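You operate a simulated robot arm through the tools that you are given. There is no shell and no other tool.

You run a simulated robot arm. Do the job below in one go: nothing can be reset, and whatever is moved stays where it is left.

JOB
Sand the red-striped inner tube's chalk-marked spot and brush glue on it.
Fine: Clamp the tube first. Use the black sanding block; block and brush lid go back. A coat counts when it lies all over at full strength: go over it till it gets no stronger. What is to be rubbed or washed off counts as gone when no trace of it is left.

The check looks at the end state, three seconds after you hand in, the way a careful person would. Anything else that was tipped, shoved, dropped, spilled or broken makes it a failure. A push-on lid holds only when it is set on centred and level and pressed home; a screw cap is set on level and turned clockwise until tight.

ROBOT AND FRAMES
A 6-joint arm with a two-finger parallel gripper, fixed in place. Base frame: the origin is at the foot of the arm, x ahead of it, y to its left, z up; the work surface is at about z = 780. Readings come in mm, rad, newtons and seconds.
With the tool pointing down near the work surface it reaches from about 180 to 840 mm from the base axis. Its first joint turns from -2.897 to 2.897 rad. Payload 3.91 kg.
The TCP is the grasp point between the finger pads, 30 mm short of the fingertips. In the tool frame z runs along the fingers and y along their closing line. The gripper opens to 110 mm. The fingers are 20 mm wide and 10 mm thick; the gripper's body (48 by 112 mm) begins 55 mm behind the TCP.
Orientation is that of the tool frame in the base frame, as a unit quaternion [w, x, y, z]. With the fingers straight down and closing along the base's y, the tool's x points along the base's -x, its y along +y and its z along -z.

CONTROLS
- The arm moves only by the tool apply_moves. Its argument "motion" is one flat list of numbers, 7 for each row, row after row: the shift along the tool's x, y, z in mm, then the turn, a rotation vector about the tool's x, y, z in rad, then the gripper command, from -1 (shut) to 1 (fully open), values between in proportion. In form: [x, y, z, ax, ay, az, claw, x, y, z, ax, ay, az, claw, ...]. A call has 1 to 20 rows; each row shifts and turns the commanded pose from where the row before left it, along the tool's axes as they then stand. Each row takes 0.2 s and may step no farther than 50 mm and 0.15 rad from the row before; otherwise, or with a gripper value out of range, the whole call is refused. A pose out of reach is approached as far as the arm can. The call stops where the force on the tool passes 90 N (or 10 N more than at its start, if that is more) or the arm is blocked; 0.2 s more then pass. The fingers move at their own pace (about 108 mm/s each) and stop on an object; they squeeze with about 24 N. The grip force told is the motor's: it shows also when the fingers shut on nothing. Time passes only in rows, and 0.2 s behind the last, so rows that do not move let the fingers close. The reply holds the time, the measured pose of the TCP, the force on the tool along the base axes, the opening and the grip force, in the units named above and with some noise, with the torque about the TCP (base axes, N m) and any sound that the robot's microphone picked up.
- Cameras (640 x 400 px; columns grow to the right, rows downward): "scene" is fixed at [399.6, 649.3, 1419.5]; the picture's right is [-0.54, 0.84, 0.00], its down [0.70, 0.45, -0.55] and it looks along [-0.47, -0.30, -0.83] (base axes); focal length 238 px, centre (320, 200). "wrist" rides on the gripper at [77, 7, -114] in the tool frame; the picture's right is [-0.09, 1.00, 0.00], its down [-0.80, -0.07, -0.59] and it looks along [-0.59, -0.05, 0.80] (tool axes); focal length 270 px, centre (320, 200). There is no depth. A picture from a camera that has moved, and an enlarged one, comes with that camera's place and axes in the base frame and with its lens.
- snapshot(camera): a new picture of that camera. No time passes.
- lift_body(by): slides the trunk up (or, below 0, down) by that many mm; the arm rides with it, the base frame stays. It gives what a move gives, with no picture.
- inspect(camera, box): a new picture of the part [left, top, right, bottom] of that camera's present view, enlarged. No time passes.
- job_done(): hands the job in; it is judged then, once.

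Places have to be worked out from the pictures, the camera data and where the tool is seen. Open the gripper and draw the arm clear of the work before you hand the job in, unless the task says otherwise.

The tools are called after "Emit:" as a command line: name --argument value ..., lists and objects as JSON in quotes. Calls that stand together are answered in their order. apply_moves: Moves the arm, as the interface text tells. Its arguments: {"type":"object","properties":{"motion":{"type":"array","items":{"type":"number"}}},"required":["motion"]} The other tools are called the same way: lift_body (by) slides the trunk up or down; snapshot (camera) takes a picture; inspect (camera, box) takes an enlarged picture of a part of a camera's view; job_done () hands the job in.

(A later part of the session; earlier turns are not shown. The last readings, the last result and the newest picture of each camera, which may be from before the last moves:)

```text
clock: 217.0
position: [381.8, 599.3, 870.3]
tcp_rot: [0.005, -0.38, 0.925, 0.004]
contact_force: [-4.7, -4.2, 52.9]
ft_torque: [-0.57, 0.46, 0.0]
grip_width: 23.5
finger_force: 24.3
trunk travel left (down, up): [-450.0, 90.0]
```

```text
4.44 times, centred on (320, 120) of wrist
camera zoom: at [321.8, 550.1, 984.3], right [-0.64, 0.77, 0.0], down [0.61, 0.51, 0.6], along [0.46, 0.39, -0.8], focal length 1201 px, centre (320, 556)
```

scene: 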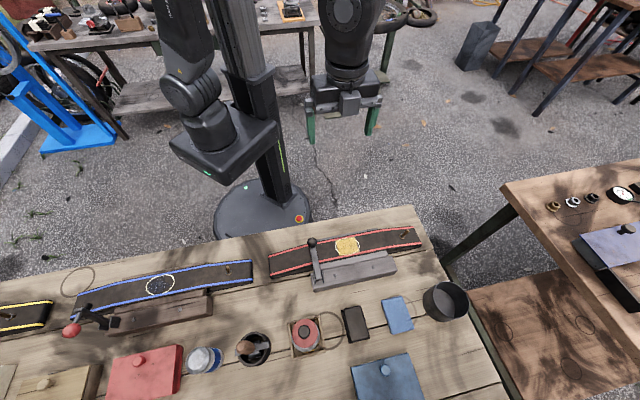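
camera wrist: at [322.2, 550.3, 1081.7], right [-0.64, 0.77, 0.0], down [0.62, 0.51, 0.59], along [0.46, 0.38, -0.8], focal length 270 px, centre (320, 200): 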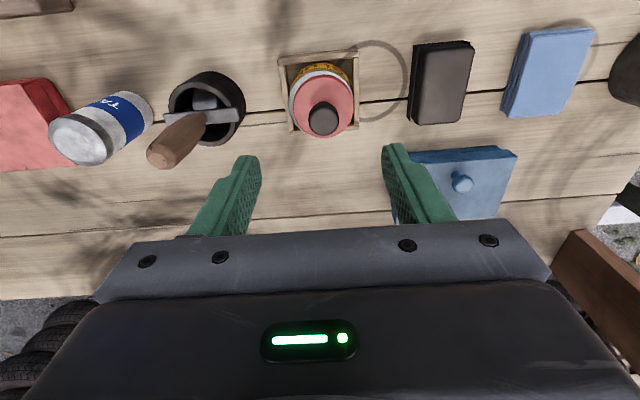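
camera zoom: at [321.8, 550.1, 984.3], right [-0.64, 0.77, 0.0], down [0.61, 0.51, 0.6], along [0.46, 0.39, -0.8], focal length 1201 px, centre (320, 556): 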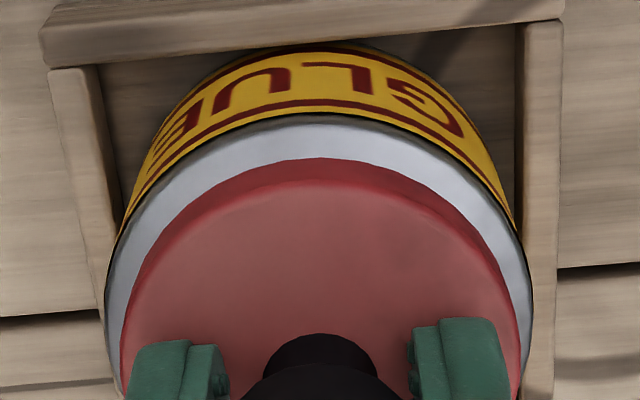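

Emit:
apply_moves --motion '[0.3, 0, -1.1, 0, 0, 0, -1, 0.3, 0, -1.1, 0, 0, 0, -1, 0.3, 0, -1.1, 0, 0, 0, -1, 0.2, 0, -1.1, 0, 0, 0, -1, 0.2, 0, -1.1, 0, 0, 0, -1, 0, 0, 0, 0, 0, 0, -1]'

```text
clock: 218.4
position: [381.3, 600.0, 870.1]
tcp_rot: [0.0, -0.381, 0.924, 0.001]
contact_force: [3.1, 4.3, 26.6]
ft_torque: [0.47, -0.43, 0.01]
grip_width: 23.4
finger_force: 23.8
trunk travel left (down, up): [-450.0, 90.0]
```

Emit:
apply_moves --motion '[-0.5, 0, -0.8, 0, 0, 0, -1, -0.4, 0, -0.8, 0, 0, 0, -1, 0, 0, 0, 0, 0, 0, -1]'

```text
clock: 219.2
position: [380.5, 600.2, 870.8]
tcp_rot: [-0.001, -0.381, 0.925, 0.0]
contact_force: [-1.4, -1.7, 13.6]
ft_torque: [0.18, -0.17, 0.01]
grip_width: 23.6
finger_force: 24.3
trunk travel left (down, up): [-450.0, 90.0]
```

Emit:
apply_moves --motion '[0.3, 0, -0.7, 0, 0, 0, -1, 0, 0, 0, 0, 0, 0, -1]'

Emit:
inspect --camera "wrist" --box '[260, 75, 380, 165]'

```text
clock: 219.8
position: [381.7, 600.4, 870.1]
tcp_rot: [-0.001, -0.381, 0.925, 0.0]
contact_force: [0.0, -1.5, 4.6]
ft_torque: [0.04, -0.07, -0.01]
grip_width: 23.6
finger_force: 23.9
trunk travel left (down, up): [-450.0, 90.0]
```

```text
4.44 times, centred on (320, 120) of wrist
camera zoom: at [322.8, 551.8, 985.6], right [-0.64, 0.77, 0.0], down [0.62, 0.51, 0.59], along [0.46, 0.38, -0.81], focal length 1201 px, centre (320, 556)
```

zoom: 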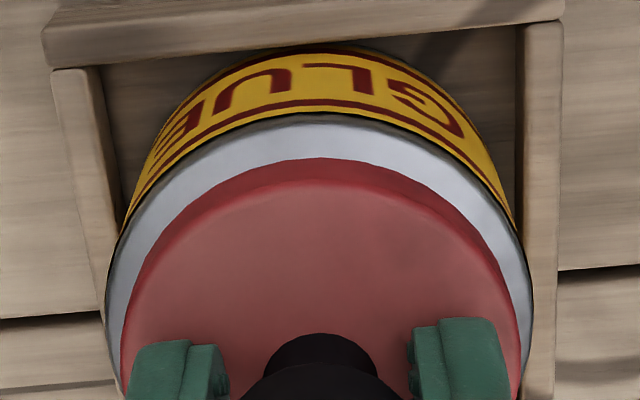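

Nearly unloaded, still exactly centred. I open the fingers now and rise.

Emit:
apply_moves --motion '[0.1, 0, -0.3, 0, 0, 0, -1, 0, 0, 0, 0, 0, 0, -0.53, 0, 0, 0, 0, 0, 0, -0.35, 0, 0, -5, 0, 0, 0, -0.3, 0, 0, -45, 0, 0, 0, 0, 0, 0, -48, 0, 0, 0, 0.3, 0, 0, 0, 0, 0, 0, 0.3]'

Emit:
inspect --camera "wrist" --box '[250, 60, 390, 180]'

```text
clock: 221.4
position: [382.3, 599.8, 970.6]
tcp_rot: [0.0, -0.381, 0.925, 0.0]
contact_force: [-0.3, 0.3, 0.3]
ft_torque: [-0.05, 0.02, 0.0]
grip_width: 71.5
finger_force: 0.1
trunk travel left (down, up): [-450.0, 90.0]
```

```text
3.33 times, centred on (320, 120) of wrist
camera zoom: at [323.6, 551.7, 1086.1], right [-0.64, 0.77, 0.0], down [0.62, 0.51, 0.59], along [0.46, 0.38, -0.8], focal length 901 px, centre (320, 467)
```

zoom: 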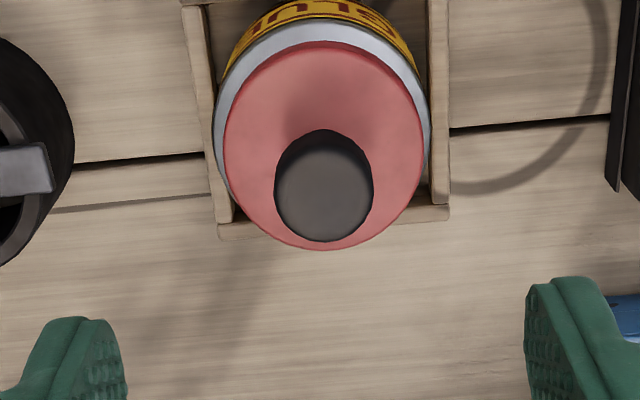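

The lid now sits within well under a millimetre of the original position. I draw the arm clear and verify from the scene camera.

Emit:
apply_moves --motion '[0, 0, -45, 0, 0, 0, 0.6, 40, 17.9, -20, 0, 0, 0, 1, 40, 17.9, 0, 0, 0, 0, 1, 40, 17.9, 0, 0, 0, 0, 1, 40, 17.9, 0, 0, 0, 0, 1, 40, 17.9, 0, 0, 0, 0, 1, 40, 17.9, 0, 0, 0, 0, 1, 40, 17.9, 0, 0, 0, 0, 1, 0, 0, 0, 0, 0, 0, 1]'

Emit:
inspect --camera "scene" --box '[283, 310, 330, 355]'

Emit:
inspect --camera "scene" --box '[180, 280, 420, 400]'

```text
clock: 223.4
position: [95.8, 492.4, 1033.9]
tcp_rot: [0.001, -0.38, 0.925, 0.0]
contact_force: [0.1, 0.9, 0.1]
ft_torque: [0.01, 0.0, 0.01]
grip_width: 110.0
finger_force: 0.0
trunk travel left (down, up): [-450.0, 90.0]
```

```text
8.89 times, centred on (306, 332) of scene
camera zoom: at [399.6, 649.3, 1419.5], right [-0.54, 0.84, 0.0], down [0.7, 0.45, -0.55], along [-0.47, -0.3, -0.83], focal length 2120 px, centre (440, -978)
```

zoom: 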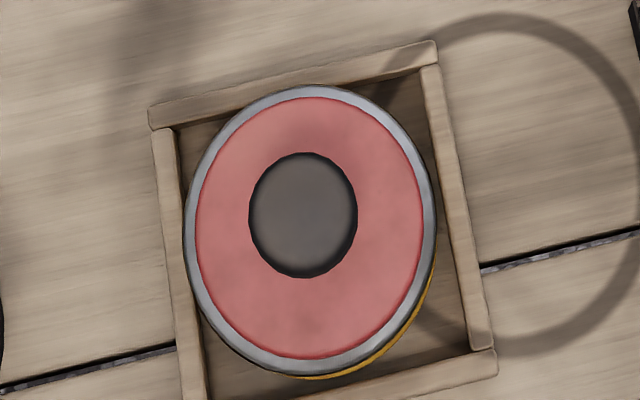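

```text
2.67 times, centred on (300, 340) of scene
camera zoom: at [399.6, 649.3, 1419.5], right [-0.54, 0.84, 0.0], down [0.7, 0.45, -0.55], along [-0.47, -0.3, -0.83], focal length 636 px, centre (373, -173)
```

zoom: 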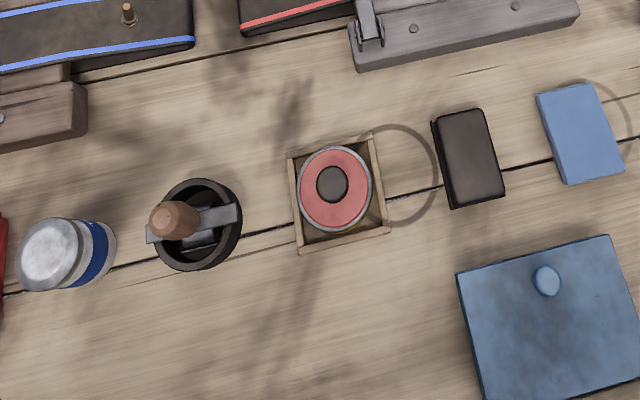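

Seen from above, the lid is now concentric with the tin exactly as at the start. I want to know whether it is held, so I go back and make one very small test lift of half a millimetre on the knob.

Emit:
apply_moves --motion '[-40, -17.9, 0, 0, 0, 0, 1, -40, -17.9, 0, 0, 0, 0, 1, -40, -17.9, 0, 0, 0, 0, 1, -40, -17.9, 0, 0, 0, 0, 0.3, -40, -17.9, 0, 0, 0, 0, 0.3, -40, -17.9, 0, 0, 0, 0, 0.3, -40, -17.9, 20, 0, 0, 0, 0.3, 0, 0, 45, 0, 0, 0, 0.3, 0, 0, 0, 0, 0, 0, 0.3]'

Emit:
inspect --camera "wrist" --box '[250, 60, 390, 180]'

```text
clock: 225.4
position: [380.4, 601.0, 970.5]
tcp_rot: [0.0, -0.381, 0.924, 0.0]
contact_force: [0.3, -0.2, -0.1]
ft_torque: [0.0, 0.0, 0.0]
grip_width: 71.2
finger_force: 0.1
trunk travel left (down, up): [-450.0, 90.0]
```

```text
3.33 times, centred on (320, 120) of wrist
camera zoom: at [322.9, 553.5, 1086.2], right [-0.64, 0.77, 0.0], down [0.62, 0.51, 0.59], along [0.46, 0.38, -0.8], focal length 901 px, centre (320, 467)
```

zoom: 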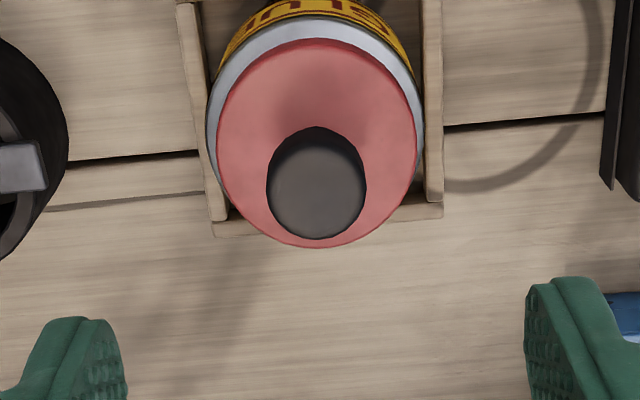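

Emit:
apply_moves --motion '[0, -0.8, 45, 0, 0, 0, -0.2, 0, 0, 45, 0, 0, 0, -0.2, 0, 0, 5.5, 0, 0, 0, -0.4, 0, 0, 0, 0, 0, 0, -0.5, 0, 0, 0, 0, 0, 0, -0.5]'

Emit:
inspect --camera "wrist" --box '[260, 75, 380, 165]'

```text
clock: 226.6
position: [382.6, 601.5, 874.3]
tcp_rot: [0.0, -0.381, 0.924, 0.0]
contact_force: [0.2, -0.3, 0.5]
ft_torque: [-0.03, -0.01, 0.03]
grip_width: 27.6
finger_force: 0.0
trunk travel left (down, up): [-450.0, 90.0]
```

```text
4.44 times, centred on (320, 120) of wrist
camera zoom: at [323.8, 553.8, 988.9], right [-0.64, 0.77, 0.0], down [0.62, 0.51, 0.59], along [0.46, 0.38, -0.8], focal length 1201 px, centre (320, 556)
```

zoom: 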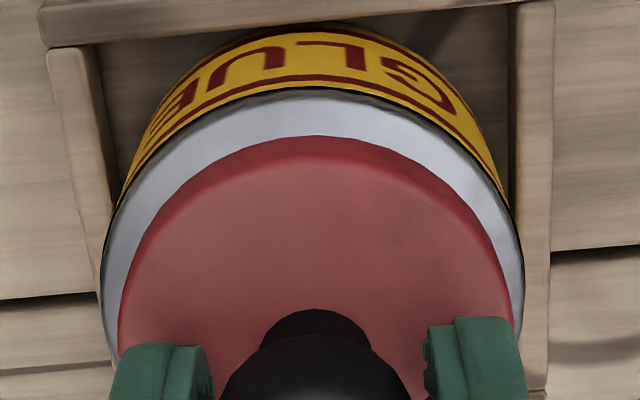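

Emit:
apply_moves --motion '[0, -0.5, 0, 0, 0, 0, -0.5, 0, 0, 0, 0, 0, 0, -1, 0, 0, 0, 0, 0, 0, -1, 0, 0, 0, 0, 0, 0, -1]'

```text
clock: 227.6
position: [382.4, 601.0, 873.0]
tcp_rot: [0.0, -0.38, 0.925, -0.001]
contact_force: [-0.3, 0.2, -0.4]
ft_torque: [0.01, 0.0, 0.03]
grip_width: 23.6
finger_force: 24.3
trunk travel left (down, up): [-450.0, 90.0]
```

Gripped with no side force. Now the half-millimetre test lift.

Emit:
apply_moves --motion '[0, 0, -0.6, 0, 0, 0, -1, 0, 0, 0, 0, 0, 0, -1]'

Emit:
inspect --camera "wrist" --box '[260, 75, 380, 165]'

```text
clock: 228.2
position: [384.3, 600.6, 873.0]
tcp_rot: [0.0, -0.381, 0.925, 0.0]
contact_force: [-0.2, 0.3, -0.2]
ft_torque: [0.01, 0.01, 0.06]
grip_width: 23.8
finger_force: 23.7
trunk travel left (down, up): [-450.0, 90.0]
```

```text
4.44 times, centred on (320, 120) of wrist
camera zoom: at [324.8, 552.7, 989.3], right [-0.64, 0.77, 0.0], down [0.62, 0.51, 0.59], along [0.46, 0.38, -0.8], focal length 1201 px, centre (320, 556)
```

zoom: 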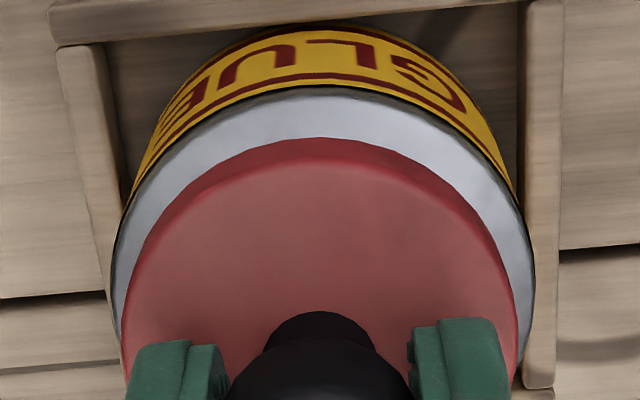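

The test lift met no resistance, so the lid rests without a latch at that force. I re-centre it by a few tenths, set it down and try one firmer straight press.

Emit:
apply_moves --motion '[0.4, 0.4, 0, 0, 0, 0, -1, 0, 0, 0, 0, 0, 0, -1, 0, 0, 1, 0, 0, 0, -1, 0, 0, 1, 0, 0, 0, -1, 0, 0, 0, 0, 0, 0, -1]'

Emit:
inspect --camera "wrist" --box '[260, 75, 380, 165]'

```text
clock: 229.4
position: [381.8, 599.7, 874.0]
tcp_rot: [0.002, -0.382, 0.924, 0.0]
contact_force: [1.8, 0.8, 10.2]
ft_torque: [-0.08, 0.0, 0.02]
grip_width: 23.6
finger_force: 24.0
trunk travel left (down, up): [-450.0, 90.0]
```

```text
4.44 times, centred on (320, 120) of wrist
camera zoom: at [323.7, 551.9, 988.3], right [-0.64, 0.77, 0.0], down [0.62, 0.51, 0.6], along [0.46, 0.38, -0.8], focal length 1201 px, centre (320, 556)
```

zoom: 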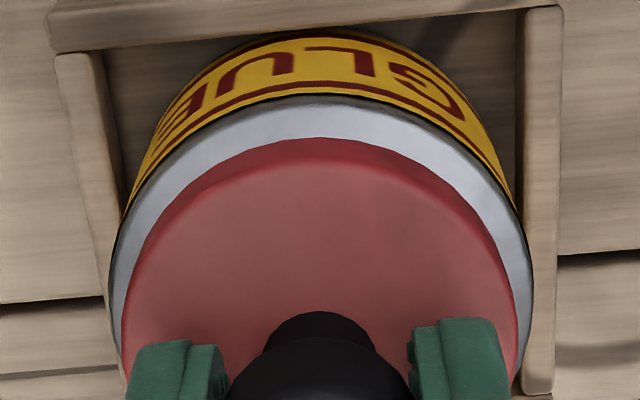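

Emit:
apply_moves --motion '[-0.4, 0.1, 1.2, 0, 0, 0, -1, -0.4, 0.05, 1.2, 0, 0, 0, -1, -0.4, 0.05, 1.2, 0, 0, 0, -1, -0.4, 0.05, 1.2, 0, 0, 0, -1, -0.4, 0, 1.2, 0, 0, 0, -1, -0.3, 0, 1.2, 0, 0, 0, -1, 0, 0, 0, 0, 0, 0, -1]'

Emit:
inspect --camera "wrist" --box '[260, 75, 380, 165]'

```text
clock: 231.0
position: [382.0, 599.4, 870.0]
tcp_rot: [0.003, -0.381, 0.925, 0.002]
contact_force: [1.6, -1.8, 41.4]
ft_torque: [-0.33, 0.19, 0.01]
grip_width: 23.6
finger_force: 24.3
trunk travel left (down, up): [-450.0, 90.0]
```

```text
4.44 times, centred on (320, 120) of wrist
camera zoom: at [323.2, 551.2, 984.7], right [-0.64, 0.77, 0.0], down [0.62, 0.51, 0.6], along [0.46, 0.39, -0.8], focal length 1201 px, centre (320, 556)
```

zoom: 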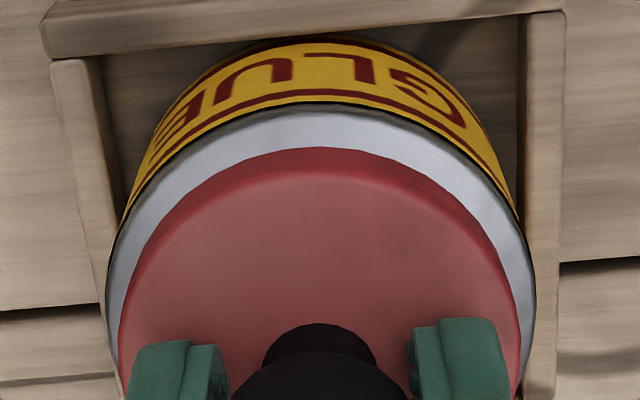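

41 N, purely vertical and centred. I continue to about 80 N.

Emit:
apply_moves --motion '[-0.3, 0, 1.2, 0, 0, 0, -1, -0.3, 0, 1.2, 0, 0, 0, -1, -0.3, 0, 1.2, 0, 0, 0, -1, -0.3, 0, 1.2, 0, 0, 0, -1, -0.3, 0, 1.2, 0, 0, 0, -1, 0, 0, 0, 0, 0, 0, -1]'

Emit:
inspect --camera "wrist" --box '[260, 75, 380, 165]'

```text
clock: 232.4
position: [382.6, 600.5, 869.7]
tcp_rot: [0.006, -0.381, 0.924, 0.004]
contact_force: [-8.9, -10.8, 68.6]
ft_torque: [-1.14, 0.68, 0.0]
grip_width: 23.6
finger_force: 24.0
trunk travel left (down, up): [-450.0, 90.0]
```

```text
4.44 times, centred on (320, 120) of wrist
camera zoom: at [322.9, 550.6, 983.9], right [-0.64, 0.77, 0.01], down [0.61, 0.51, 0.61], along [0.46, 0.39, -0.8], focal length 1201 px, centre (320, 556)
```

zoom: 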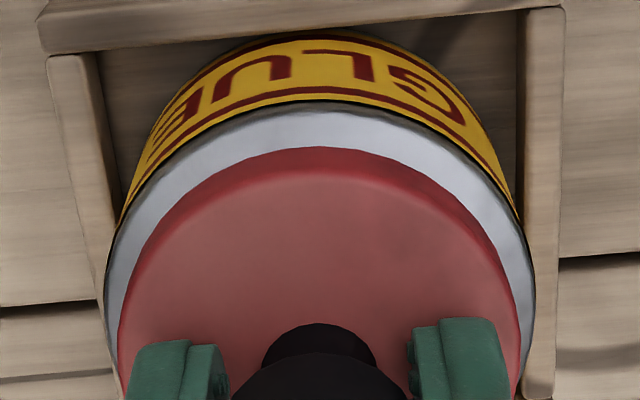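

No further give at 69 N. I unload along the same path, watching the side force.

Emit:
apply_moves --motion '[0.4, 0, -1.2, 0, 0, 0, -1, 0.4, 0, -1.2, 0, 0, 0, -1, 0.3, 0, -1.2, 0, 0, 0, -1, 0.3, 0, -1.2, 0, 0, 0, -1, 0.3, 0, -1.2, 0, 0, 0, -1, 0.3, 0, -1.0, 0, 0, 0, -1, 0, 0, 0, 0, 0, 0, -1]'

```text
clock: 234.0
position: [382.0, 599.9, 869.5]
tcp_rot: [0.004, -0.381, 0.925, 0.002]
contact_force: [1.7, 5.8, 37.9]
ft_torque: [0.51, -0.48, -0.02]
grip_width: 23.3
finger_force: 24.3
trunk travel left (down, up): [-450.0, 90.0]
```

Emit:
apply_moves --motion '[-0.2, 0, -1.0, 0, 0, 0, -1, -0.2, 0, -1.0, 0, 0, 0, -1, -0.2, 0, -0.8, 0, 0, 0, -1, 0, 0, 0, 0, 0, 0, -1]'

```text
clock: 235.0
position: [382.4, 601.7, 870.7]
tcp_rot: [0.0, -0.381, 0.925, 0.0]
contact_force: [0.0, 4.7, 24.0]
ft_torque: [0.53, -0.35, 0.07]
grip_width: 23.6
finger_force: 23.9
trunk travel left (down, up): [-450.0, 90.0]
```

Emit:
apply_moves --motion '[-0.3, -0.1, -0.8, 0, 0, 0, -1, -0.3, 0, -0.7, 0, 0, 0, -1, 0, 0, 0, 0, 0, 0, -1]'

Emit:
inspect --camera "wrist" --box '[260, 75, 380, 165]'

```text
clock: 235.8
position: [383.8, 600.3, 870.8]
tcp_rot: [0.0, -0.381, 0.925, 0.0]
contact_force: [-3.7, 0.0, 11.6]
ft_torque: [0.2, 0.04, 0.09]
grip_width: 23.7
finger_force: 23.9
trunk travel left (down, up): [-450.0, 90.0]
```

```text
4.44 times, centred on (320, 120) of wrist
camera zoom: at [324.7, 552.7, 985.6], right [-0.64, 0.77, 0.0], down [0.62, 0.52, 0.59], along [0.46, 0.38, -0.81], focal length 1201 px, centre (320, 556)
```

zoom: 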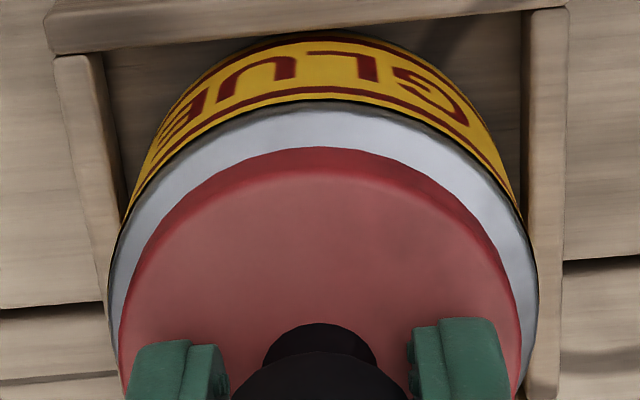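

Emit:
apply_moves --motion '[0.4, 0.5, -0.5, 0, 0, 0, -1, 0, 0, 0, 0, 0, 0, -1]'

Emit:
inspect --camera "wrist" --box '[260, 75, 380, 165]'

```text
clock: 236.4
position: [384.3, 602.0, 870.6]
tcp_rot: [-0.001, -0.38, 0.925, 0.0]
contact_force: [-0.1, -0.7, 0.8]
ft_torque: [0.06, -0.01, -0.01]
grip_width: 23.6
finger_force: 24.2
trunk travel left (down, up): [-450.0, 90.0]
```

```text
4.44 times, centred on (320, 120) of wrist
camera zoom: at [325.8, 553.5, 985.7], right [-0.64, 0.77, 0.0], down [0.62, 0.51, 0.59], along [0.46, 0.38, -0.8], focal length 1201 px, centre (320, 556)
```

zoom: 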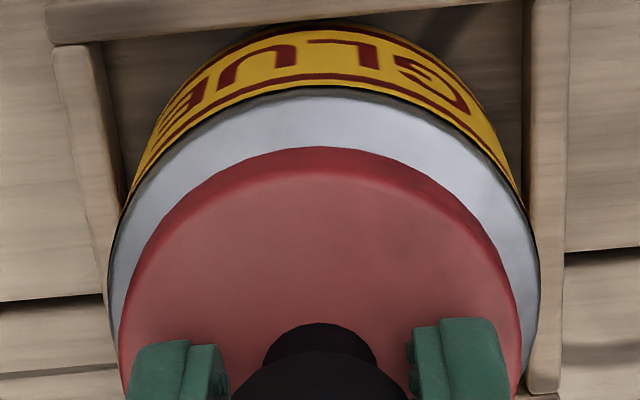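

The last of the strain dragged it about 1.4 mm again as the load vanished. I lift it a millimetre, relaxed, re-centre and set it down without load.

Emit:
apply_moves --motion '[0, 0, -1.5, 0, 0, 0, -1, 1.6, 0.6, 0, 0, 0, 0, -1, 0, 0, 0, 0, 0, 0, -1, 0, 0, 0, 0, 0, 0, -1]'

Emit:
inspect --camera "wrist" --box '[260, 75, 380, 165]'

```text
clock: 237.4
position: [382.2, 601.7, 873.0]
tcp_rot: [0.0, -0.381, 0.925, 0.0]
contact_force: [0.1, -0.6, -0.5]
ft_torque: [0.02, -0.01, 0.0]
grip_width: 23.7
finger_force: 24.0
trunk travel left (down, up): [-450.0, 90.0]
```

```text
4.44 times, centred on (320, 120) of wrist
camera zoom: at [323.6, 553.0, 987.6], right [-0.64, 0.77, 0.0], down [0.62, 0.51, 0.59], along [0.46, 0.38, -0.8], focal length 1201 px, centre (320, 556)
```

zoom: 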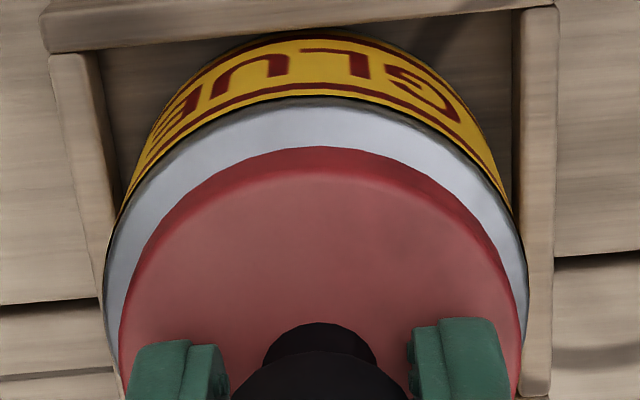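

Emit:
apply_moves --motion '[0.3, -0.5, 0, 0, 0, 0, -1, 0, 0, 0, 0, 0, 0, -1, 0, 0, 0, 0, 0, 0, -1]'

Emit:
inspect --camera "wrist" --box '[260, 75, 380, 165]'

```text
clock: 238.2
position: [381.7, 602.1, 873.3]
tcp_rot: [0.0, -0.381, 0.925, 0.001]
contact_force: [0.3, 0.2, -0.3]
ft_torque: [0.02, -0.03, 0.0]
grip_width: 23.2
finger_force: 24.4
trunk travel left (down, up): [-450.0, 90.0]
```

```text
4.44 times, centred on (320, 120) of wrist
camera zoom: at [323.9, 552.3, 987.5], right [-0.64, 0.77, 0.0], down [0.62, 0.51, 0.59], along [0.46, 0.38, -0.8], focal length 1201 px, centre (320, 556)
```

zoom: 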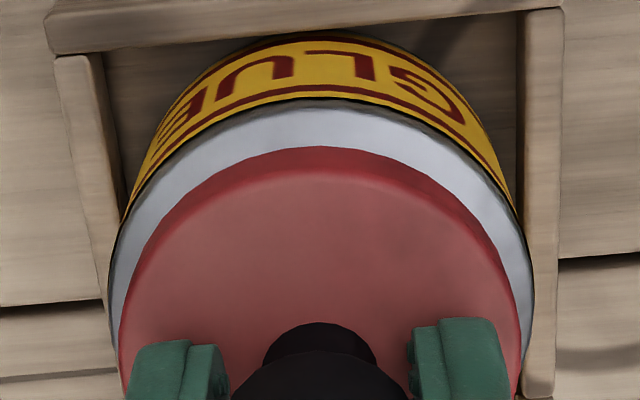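

Centred to within about 0.3 mm, relaxed. I lower it to bare contact.

Emit:
apply_moves --motion '[0, 0, 1.0, 0, 0, 0, -1, 0, 0, 0.5, 0, 0, 0, -1, 0, 0, 0, 0, 0, 0, -1]'

```text
clock: 239.0
position: [382.9, 602.0, 872.1]
tcp_rot: [0.0, -0.381, 0.925, 0.0]
contact_force: [-0.8, -0.4, -0.6]
ft_torque: [0.02, 0.01, 0.03]
grip_width: 23.6
finger_force: 23.6
trunk travel left (down, up): [-450.0, 90.0]
```

Emit:
apply_moves --motion '[0, 0, 0.5, 0, 0, 0, -1, 0, 0, 0, 0, 0, 0, -1]'

```text
clock: 239.6
position: [381.3, 602.3, 871.2]
tcp_rot: [0.0, -0.381, 0.925, 0.0]
contact_force: [-0.5, -0.1, -0.2]
ft_torque: [0.0, -0.01, 0.02]
grip_width: 23.5
finger_force: 23.5
trunk travel left (down, up): [-450.0, 90.0]
```

Emit:
apply_moves --motion '[0, 0, 0.4, 0, 0, 0, -1, 0, 0, 0, 0, 0, 0, -1]'

Emit:
inspect --camera "wrist" --box '[260, 75, 380, 165]'

```text
clock: 240.2
position: [382.6, 601.5, 869.9]
tcp_rot: [0.0, -0.381, 0.925, 0.0]
contact_force: [-0.2, 0.8, 1.3]
ft_torque: [0.05, -0.03, 0.01]
grip_width: 23.6
finger_force: 23.8
trunk travel left (down, up): [-450.0, 90.0]
```

```text
4.44 times, centred on (320, 120) of wrist
camera zoom: at [324.1, 552.8, 985.6], right [-0.64, 0.77, 0.0], down [0.62, 0.51, 0.59], along [0.46, 0.38, -0.8], focal length 1201 px, centre (320, 556)
```

zoom: 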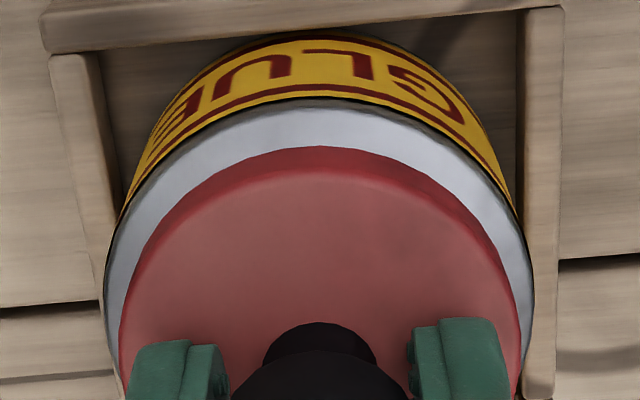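

Bare contact, and it now sits about a millimetre lower than when off-centre, so it has dropped into its seat. I give it one moderate straight press and release it along exactly the same path.

Emit:
apply_moves --motion '[-0.25, 0, 1.0, 0, 0, 0, -1, -0.3, 0, 1.0, 0, 0, 0, -1, -0.3, 0, 1.0, 0, 0, 0, -1, 0, 0, 0, 0, 0, 0, -1]'

Emit:
inspect --camera "wrist" --box '[260, 75, 380, 165]'

```text
clock: 241.2
position: [384.0, 601.9, 871.3]
tcp_rot: [0.002, -0.381, 0.925, 0.002]
contact_force: [-3.8, -1.5, 24.2]
ft_torque: [-0.15, 0.08, 0.01]
grip_width: 23.5
finger_force: 23.9
trunk travel left (down, up): [-450.0, 90.0]
```

```text
4.44 times, centred on (320, 120) of wrist
camera zoom: at [323.8, 552.3, 985.1], right [-0.64, 0.77, 0.0], down [0.62, 0.51, 0.6], along [0.46, 0.38, -0.8], focal length 1201 px, centre (320, 556)
```

zoom: 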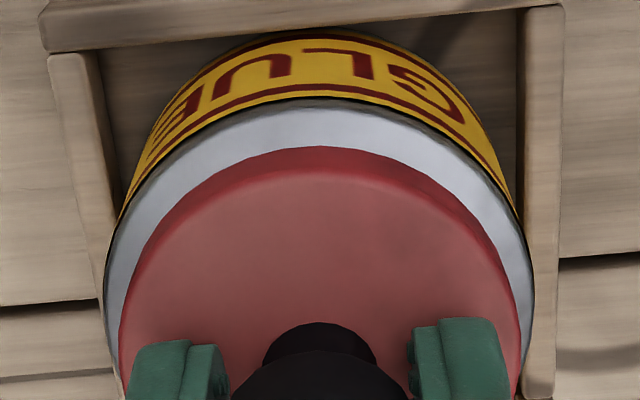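

Emit:
apply_moves --motion '[0.5, 0.1, -0.8, 0, 0, 0, -1, 0.4, 0, -0.8, 0, 0, 0, -1, 0, 0, 0, 0, 0, 0, -1]'

```text
clock: 242.0
position: [382.5, 600.9, 870.4]
tcp_rot: [0.002, -0.381, 0.925, 0.001]
contact_force: [5.0, 6.5, 24.0]
ft_torque: [0.37, -0.35, -0.02]
grip_width: 23.6
finger_force: 24.4
trunk travel left (down, up): [-450.0, 90.0]
```

Emit:
apply_moves --motion '[-0.4, 0, -0.8, 0, 0, 0, -1, -0.2, 0, -0.6, 0, 0, 0, -1, 0, 0, 0, 0, 0, 0, -1]'

Emit:
inspect --camera "wrist" --box '[260, 75, 380, 165]'

```text
clock: 242.8
position: [382.2, 600.3, 868.8]
tcp_rot: [0.0, -0.381, 0.925, 0.0]
contact_force: [4.9, 4.5, 19.1]
ft_torque: [0.38, -0.48, -0.03]
grip_width: 23.7
finger_force: 23.8
trunk travel left (down, up): [-450.0, 90.0]
```

```text
4.44 times, centred on (320, 120) of wrist
camera zoom: at [323.8, 552.6, 985.4], right [-0.64, 0.77, 0.0], down [0.62, 0.51, 0.6], along [0.46, 0.38, -0.8], focal length 1201 px, centre (320, 556)
```

zoom: 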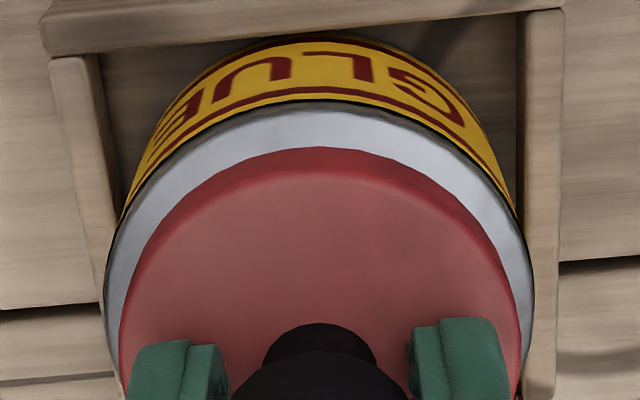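

Emit:
apply_moves --motion '[-0.6, 0, -0.3, 0, 0, 0, -1, -0.4, 0, -0.3, 0, 0, 0, -1, 0, 0, 0, 0, 0, 0, -1]'

```text
clock: 243.6
position: [381.8, 602.5, 870.8]
tcp_rot: [-0.001, -0.381, 0.925, 0.0]
contact_force: [0.8, -2.8, 12.3]
ft_torque: [0.12, -0.17, -0.05]
grip_width: 23.5
finger_force: 24.0
trunk travel left (down, up): [-450.0, 90.0]
```

Emit:
apply_moves --motion '[0.15, -0.3, -0.5, 0, 0, 0, -1, 0, 0, 0, 0, 0, 0, -1]'

Emit:
inspect --camera "wrist" --box '[260, 75, 380, 165]'

```text
clock: 244.2
position: [382.4, 601.7, 871.3]
tcp_rot: [0.0, -0.381, 0.925, 0.0]
contact_force: [-0.8, -1.9, 6.0]
ft_torque: [0.01, -0.07, -0.02]
grip_width: 23.7
finger_force: 24.4
trunk travel left (down, up): [-450.0, 90.0]
```

```text
4.44 times, centred on (320, 120) of wrist
camera zoom: at [324.0, 553.3, 985.6], right [-0.64, 0.77, 0.0], down [0.62, 0.51, 0.59], along [0.46, 0.38, -0.8], focal length 1201 px, centre (320, 556)
```

zoom: 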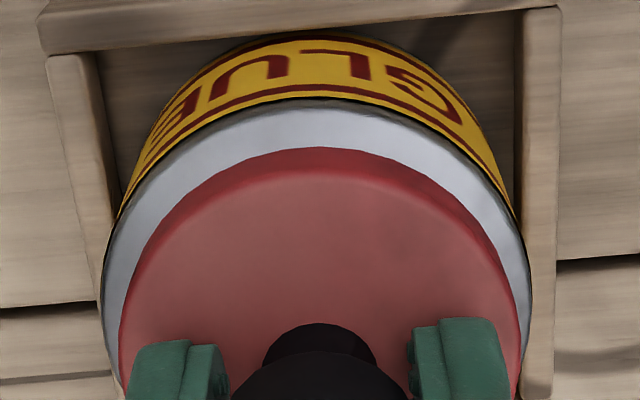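

Small residual forces and well centred. I open the fingers now.

Emit:
apply_moves --motion '[0.2, -0.1, -0.2, 0, 0, 0, -1, 0, 0, 0, 0, 0, 0, -0.53, 0, 0, 0, 0, 0, 0, -0.35, 0, 0, -5, 0, 0, 0, -0.3, 0, 0, -45, 0, 0, 0, 0, 0, 0, -46, 0, 0, 0, 0.3, 0, 0, 0, 0, 0, 0, 0.3]'

Emit:
inspect --camera "wrist" --box '[250, 60, 390, 180]'

```text
clock: 245.8
position: [382.4, 602.7, 968.5]
tcp_rot: [0.0, -0.381, 0.925, 0.001]
contact_force: [-0.1, 0.3, -0.1]
ft_torque: [-0.04, -0.03, -0.01]
grip_width: 71.7
finger_force: 0.0
trunk travel left (down, up): [-450.0, 90.0]
```

```text
3.33 times, centred on (320, 120) of wrist
camera zoom: at [322.9, 553.6, 1083.6], right [-0.64, 0.77, 0.0], down [0.62, 0.51, 0.59], along [0.46, 0.38, -0.8], focal length 901 px, centre (320, 467)
```

zoom: 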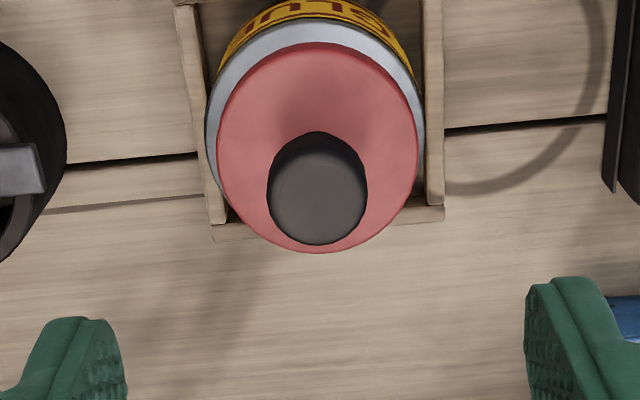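

The lid looks level and centred. I withdraw the arm clear of the bench and check everything from the scene camera.

Emit:
apply_moves --motion '[0, 0, -45, 0, 0, 0, 0.6, 40, 17.9, -20, 0, 0, 0, 1, 40, 17.9, 0, 0, 0, 0, 1, 40, 17.9, 0, 0, 0, 0, 1, 40, 17.9, -20, 0, 0, 0, 1, 40, 17.9, -20, 0, 0, 0, 1, 40, 17.9, 0, 0, 0, 0, 1, 40, 17.9, 0, 0, 0, 0, 1, 0, 0, 0, 0, 0, 0, 1]'

Emit:
snapshot --camera "scene"

Emit:
inspect --camera "scene" --box '[283, 310, 330, 355]'

Emit:
inspect --camera "scene" --box '[240, 200, 480, 350]'

```text
clock: 247.8
position: [95.1, 494.5, 1074.6]
tcp_rot: [0.0, -0.38, 0.925, 0.0]
contact_force: [-0.5, 0.1, -0.9]
ft_torque: [-0.03, -0.01, 0.01]
grip_width: 110.0
finger_force: 0.1
trunk travel left (down, up): [-450.0, 90.0]
```

```text
taken
```

scene: 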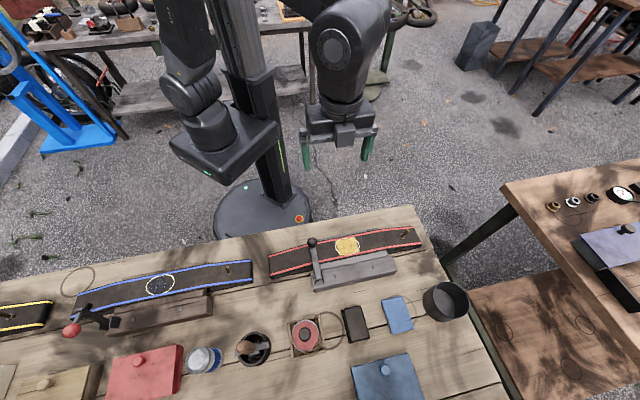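

```text
8.89 times, centred on (306, 332) of scene
camera zoom: at [399.6, 649.3, 1419.5], right [-0.54, 0.84, 0.0], down [0.7, 0.45, -0.55], along [-0.47, -0.3, -0.83], focal length 2120 px, centre (440, -978)
```

zoom: 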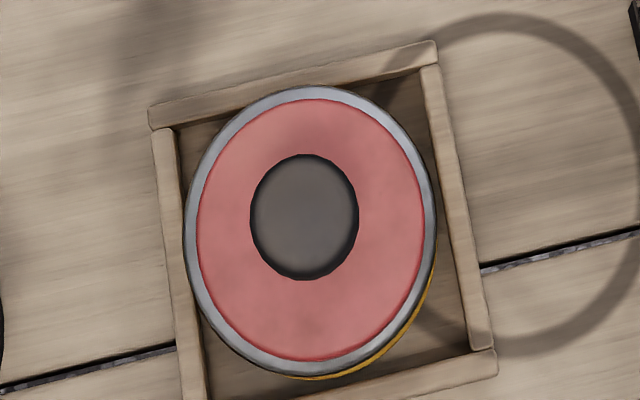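

```text
2.67 times, centred on (360, 275) of scene
camera zoom: at [399.6, 649.3, 1419.5], right [-0.54, 0.84, 0.0], down [0.7, 0.45, -0.55], along [-0.47, -0.3, -0.83], focal length 636 px, centre (213, 0)
```

zoom: 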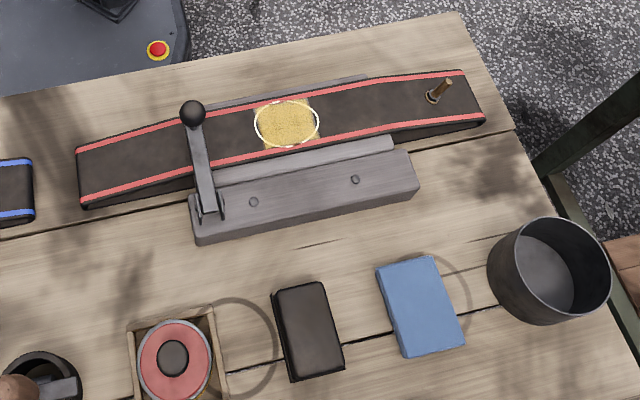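

Everything looks right from above: lid concentric, block back, clamp closed, coat even. The last press was made exactly centred, so I check once more with a tiny test lift whether the lid now holds.

Emit:
apply_moves --motion '[-40, -17.9, 0, 0, 0, 0, 1, -40, -17.9, 0, 0, 0, 0, 1, -40, -17.9, 0, 0, 0, 0, 1, -40, -17.9, 20, 0, 0, 0, 0.3, -40, -17.9, 20, 0, 0, 0, 0.3, -40, -17.9, 20, 0, 0, 0, 0.3, -40, -17.9, 0, 0, 0, 0, 0.3, 0, 0, 45, 0, 0, 0, 0.3, 0, 0, 0, 0, 0, 0, 0.3]'

Emit:
inspect --camera "wrist" --box '[250, 60, 390, 180]'

```text
clock: 249.8
position: [383.8, 602.8, 967.6]
tcp_rot: [0.0, -0.381, 0.925, 0.0]
contact_force: [-0.2, -0.1, 0.5]
ft_torque: [-0.01, 0.01, 0.02]
grip_width: 71.8
finger_force: 0.0
trunk travel left (down, up): [-450.0, 90.0]
```

```text
3.33 times, centred on (320, 120) of wrist
camera zoom: at [325.5, 554.6, 1081.8], right [-0.64, 0.77, 0.0], down [0.62, 0.51, 0.59], along [0.46, 0.38, -0.8], focal length 901 px, centre (320, 467)
```

zoom: 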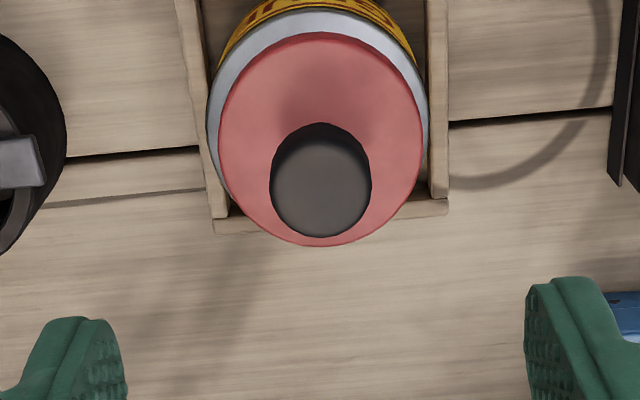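

Emit:
apply_moves --motion '[4, 0, 45, 0, 0, 0, -0.2, 0, 0, 44, 0, 0, 0, -0.2, 0, 0, 3, 0, 0, 0, -0.4, 0, 0, 0, 0, 0, 0, -0.5, 0, 0, 0, 0, 0, 0, -0.5]'

Emit:
inspect --camera "wrist" --box '[240, 75, 400, 195]'

```text
clock: 251.0
position: [380.4, 597.7, 874.3]
tcp_rot: [0.0, -0.382, 0.924, 0.0]
contact_force: [0.2, 0.8, 0.2]
ft_torque: [0.01, -0.01, -0.05]
grip_width: 27.4
finger_force: 0.1
trunk travel left (down, up): [-450.0, 90.0]
```

```text
3.33 times, centred on (320, 135) of wrist
camera zoom: at [321.5, 549.8, 989.2], right [-0.64, 0.77, 0.0], down [0.62, 0.51, 0.59], along [0.46, 0.38, -0.8], focal length 901 px, centre (320, 417)
```

zoom: 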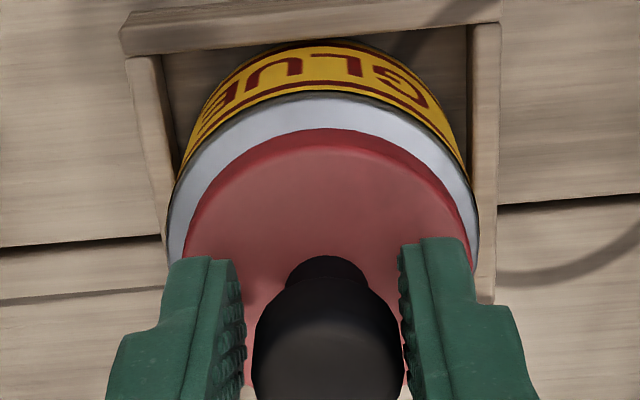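

Emit:
apply_moves --motion '[0, 0.8, 0, 0, 0, 0, -0.5, 0, 0, 0, 0, 0, 0, -0.5, 0, 0, 0, 0, 0, 0, -1, 0, 0, 0, 0, 0, 0, -1]'

```text
clock: 252.0
position: [379.7, 599.6, 873.3]
tcp_rot: [0.0, -0.381, 0.925, 0.0]
contact_force: [-0.2, 0.6, 0.7]
ft_torque: [0.02, 0.02, -0.02]
grip_width: 23.4
finger_force: 23.3
trunk travel left (down, up): [-450.0, 90.0]
```

Gripped with no side force; now the tiny test lift.

Emit:
apply_moves --motion '[0, 0, -0.7, 0, 0, 0, -1, 0, 0, 0, 0, 0, 0, -1]'

Emit:
inspect --camera "wrist" --box '[260, 75, 380, 165]'

```text
clock: 252.6
position: [380.7, 598.9, 875.7]
tcp_rot: [-0.001, -0.381, 0.924, 0.0]
contact_force: [0.3, 0.4, -0.4]
ft_torque: [0.02, 0.01, 0.0]
grip_width: 23.5
finger_force: 24.3
trunk travel left (down, up): [-450.0, 90.0]
```

```text
4.44 times, centred on (320, 120) of wrist
camera zoom: at [321.2, 551.1, 990.7], right [-0.64, 0.77, 0.0], down [0.62, 0.51, 0.59], along [0.46, 0.38, -0.8], focal length 1201 px, centre (320, 556)
```

zoom: 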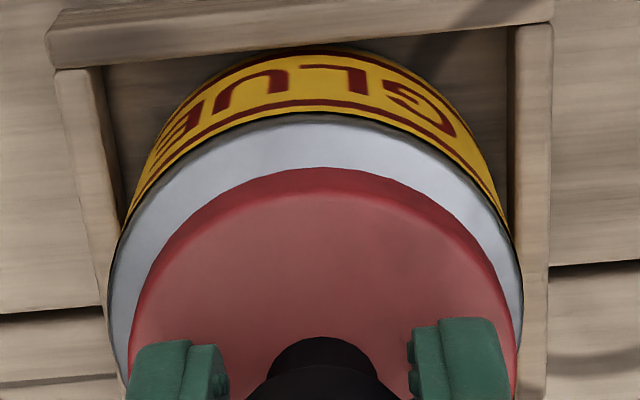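

No holding force, and with several centred presses up to 69 N behind me, this lid evidently just seats on the tin. I correct the half millimetre I see, set it down again without load and let go.

Emit:
apply_moves --motion '[0, 0, -0.6, 0, 0, 0, -1, 0.6, -0.5, 0, 0, 0, 0, -1, 0, 0, 0, 0, 0, 0, -1, 0, 0, 0, 0, 0, 0, -1]'

Emit:
inspect --camera "wrist" --box '[260, 75, 380, 165]'

```text
clock: 253.6
position: [379.7, 598.9, 876.5]
tcp_rot: [0.0, -0.381, 0.925, 0.0]
contact_force: [0.5, -0.2, -0.1]
ft_torque: [0.04, -0.01, -0.02]
grip_width: 23.5
finger_force: 24.1
trunk travel left (down, up): [-450.0, 90.0]
```

```text
4.44 times, centred on (320, 120) of wrist
camera zoom: at [321.1, 550.4, 991.6], right [-0.64, 0.77, 0.0], down [0.62, 0.51, 0.59], along [0.46, 0.38, -0.8], focal length 1201 px, centre (320, 556)
```

zoom: 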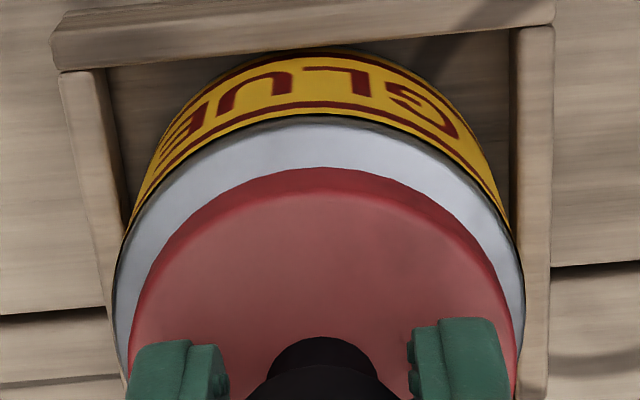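

Emit:
apply_moves --motion '[0.2, -0.1, 0.8, 0, 0, 0, -1, 0, 0, 0.6, 0, 0, 0, -1, 0, 0, 0.4, 0, 0, 0, -1, 0, 0, 0, 0, 0, 0, -1]'

```text
clock: 254.6
position: [380.8, 599.0, 875.6]
tcp_rot: [0.0, -0.381, 0.925, 0.001]
contact_force: [0.4, -1.2, 0.5]
ft_torque: [-0.03, 0.03, 0.02]
grip_width: 23.2
finger_force: 24.4
trunk travel left (down, up): [-450.0, 90.0]
```

Emit:
apply_moves --motion '[0, 0, 0.4, 0, 0, 0, -1, 0, 0, 0, 0, 0, 0, -1]'

Emit:
inspect --camera "wrist" --box '[260, 75, 380, 165]'

```text
clock: 255.2
position: [379.1, 598.5, 874.2]
tcp_rot: [0.001, -0.381, 0.925, 0.0]
contact_force: [0.8, -0.3, 4.8]
ft_torque: [-0.07, 0.02, -0.01]
grip_width: 23.6
finger_force: 24.3
trunk travel left (down, up): [-450.0, 90.0]
```

```text
4.44 times, centred on (320, 120) of wrist
camera zoom: at [320.9, 550.1, 989.5], right [-0.64, 0.77, 0.0], down [0.62, 0.51, 0.6], along [0.46, 0.38, -0.8], focal length 1201 px, centre (320, 556)
```

zoom: 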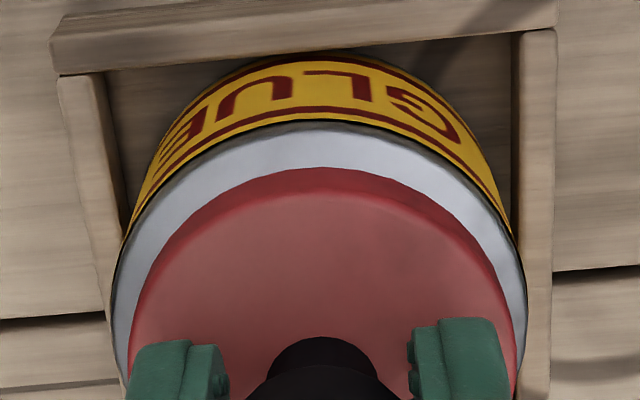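

Exactly centred at 5 N. I now make the final press from here, about 35–40 N straight down, and afterwards only release, without any further test.

Emit:
apply_moves --motion '[-0.2, 0, 1.0, 0, 0, 0, -1, -0.25, 0, 1.0, 0, 0, 0, -1, -0.25, 0, 1.0, 0, 0, 0, -1, -0.25, 0, 1.0, 0, 0, 0, -1, -0.25, 0, 1.0, 0, 0, 0, -1, 0, 0, 0, 0, 0, 0, -1]'

Emit:
inspect --camera "wrist" --box '[260, 75, 380, 165]'

```text
clock: 256.6
position: [379.0, 597.9, 870.0]
tcp_rot: [0.0, -0.382, 0.924, 0.0]
contact_force: [-1.2, 1.7, 17.8]
ft_torque: [0.09, -0.08, 0.01]
grip_width: 23.4
finger_force: 24.0
trunk travel left (down, up): [-450.0, 90.0]
```

```text
4.44 times, centred on (320, 120) of wrist
camera zoom: at [321.0, 550.0, 985.4], right [-0.64, 0.77, 0.0], down [0.62, 0.51, 0.6], along [0.46, 0.38, -0.8], focal length 1201 px, centre (320, 556)
```

zoom: 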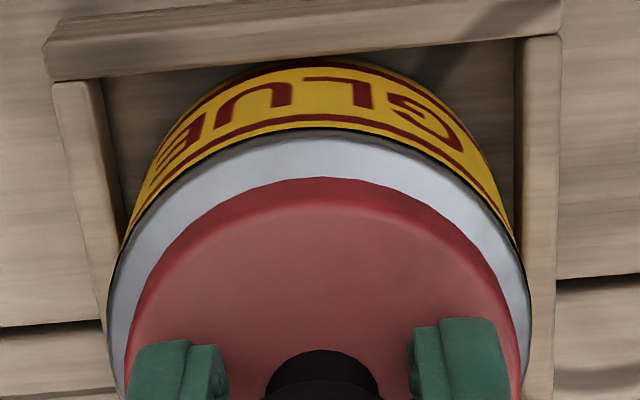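

Emit:
apply_moves --motion '[-0.1, 0, 1.0, 0, 0, 0, -1, -0.2, 0, 1.0, 0, 0, 0, -1, -0.2, 0, 0.8, 0, 0, 0, -1, 0, 0, 0, 0, 0, 0, -1]'

```text
clock: 257.6
position: [380.3, 598.6, 869.7]
tcp_rot: [0.001, -0.38, 0.925, 0.002]
contact_force: [-3.9, -0.7, 35.1]
ft_torque: [-0.17, 0.22, 0.02]
grip_width: 23.7
finger_force: 24.2
trunk travel left (down, up): [-450.0, 90.0]
```

35 N with little side force. Now a careful release in small steps, keeping the side force near zero.

Emit:
apply_moves --motion '[0.2, 0.1, -1.0, 0, 0, 0, -1, 0, 0, 0, 0, 0, 0, -1]'

```text
clock: 258.2
position: [380.9, 597.7, 870.4]
tcp_rot: [0.003, -0.381, 0.925, 0.001]
contact_force: [-1.8, 3.8, 32.0]
ft_torque: [0.12, 0.0, -0.01]
grip_width: 23.4
finger_force: 23.7
trunk travel left (down, up): [-450.0, 90.0]
```

Emit:
apply_moves --motion '[0, 0.2, -1.0, 0, 0, 0, -1, 0, 0, 0, 0, 0, 0, -1]'

```text
clock: 258.8
position: [380.7, 598.4, 870.4]
tcp_rot: [0.001, -0.381, 0.925, 0.001]
contact_force: [-0.8, 5.4, 27.8]
ft_torque: [0.35, -0.28, 0.07]
grip_width: 23.5
finger_force: 24.1
trunk travel left (down, up): [-450.0, 90.0]
```

Emit:
apply_moves --motion '[-0.4, 0.5, -0.8, 0, 0, 0, -1, 0, 0, 0, 0, 0, 0, -1]'

```text
clock: 259.4
position: [379.0, 598.1, 871.3]
tcp_rot: [0.0, -0.382, 0.924, 0.001]
contact_force: [1.8, 2.4, 20.5]
ft_torque: [0.33, -0.37, 0.02]
grip_width: 23.6
finger_force: 23.9
trunk travel left (down, up): [-450.0, 90.0]
```

Emit:
apply_moves --motion '[-0.4, 0, -0.6, 0, 0, 0, -1, 0, 0, 0, 0, 0, 0, -1]'

```text
clock: 260.0
position: [380.1, 599.2, 871.3]
tcp_rot: [-0.001, -0.381, 0.925, 0.0]
contact_force: [-1.6, -3.3, 13.1]
ft_torque: [0.04, -0.2, -0.06]
grip_width: 23.4
finger_force: 24.4
trunk travel left (down, up): [-450.0, 90.0]
```

Emit:
apply_moves --motion '[0.35, -0.1, -0.5, 0, 0, 0, -1, 0, 0, 0, 0, 0, 0, -1]'

Emit:
inspect --camera "wrist" --box '[260, 75, 380, 165]'

```text
clock: 260.6
position: [379.6, 598.9, 871.2]
tcp_rot: [-0.001, -0.381, 0.925, 0.0]
contact_force: [0.0, -2.9, 7.5]
ft_torque: [0.02, -0.12, -0.06]
grip_width: 23.6
finger_force: 24.0
trunk travel left (down, up): [-450.0, 90.0]
```

```text
4.44 times, centred on (320, 120) of wrist
camera zoom: at [321.3, 550.8, 985.4], right [-0.64, 0.77, 0.0], down [0.62, 0.51, 0.59], along [0.46, 0.38, -0.8], focal length 1201 px, centre (320, 556)
```

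zoom: 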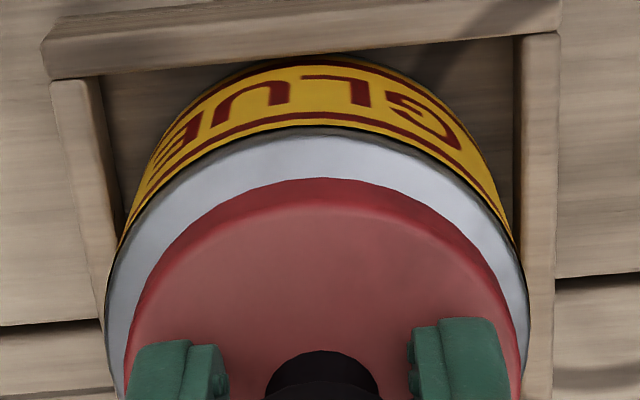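

Emit:
apply_moves --motion '[0.25, -0.25, -0.3, 0, 0, 0, -1, 0, 0, 0, 0, 0, 0, -1]'

Emit:
inspect --camera "wrist" --box '[260, 75, 380, 165]'

```text
clock: 261.2
position: [378.9, 598.9, 871.0]
tcp_rot: [0.0, -0.381, 0.924, 0.0]
contact_force: [-0.5, -0.4, 2.6]
ft_torque: [0.02, -0.01, -0.03]
grip_width: 23.5
finger_force: 24.1
trunk travel left (down, up): [-450.0, 90.0]
```

```text
4.44 times, centred on (320, 120) of wrist
camera zoom: at [321.3, 550.9, 985.5], right [-0.64, 0.77, 0.0], down [0.62, 0.51, 0.59], along [0.46, 0.38, -0.8], focal length 1201 px, centre (320, 556)
```

zoom: 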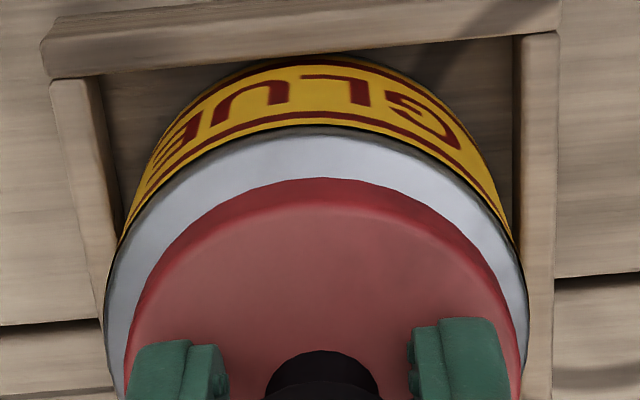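

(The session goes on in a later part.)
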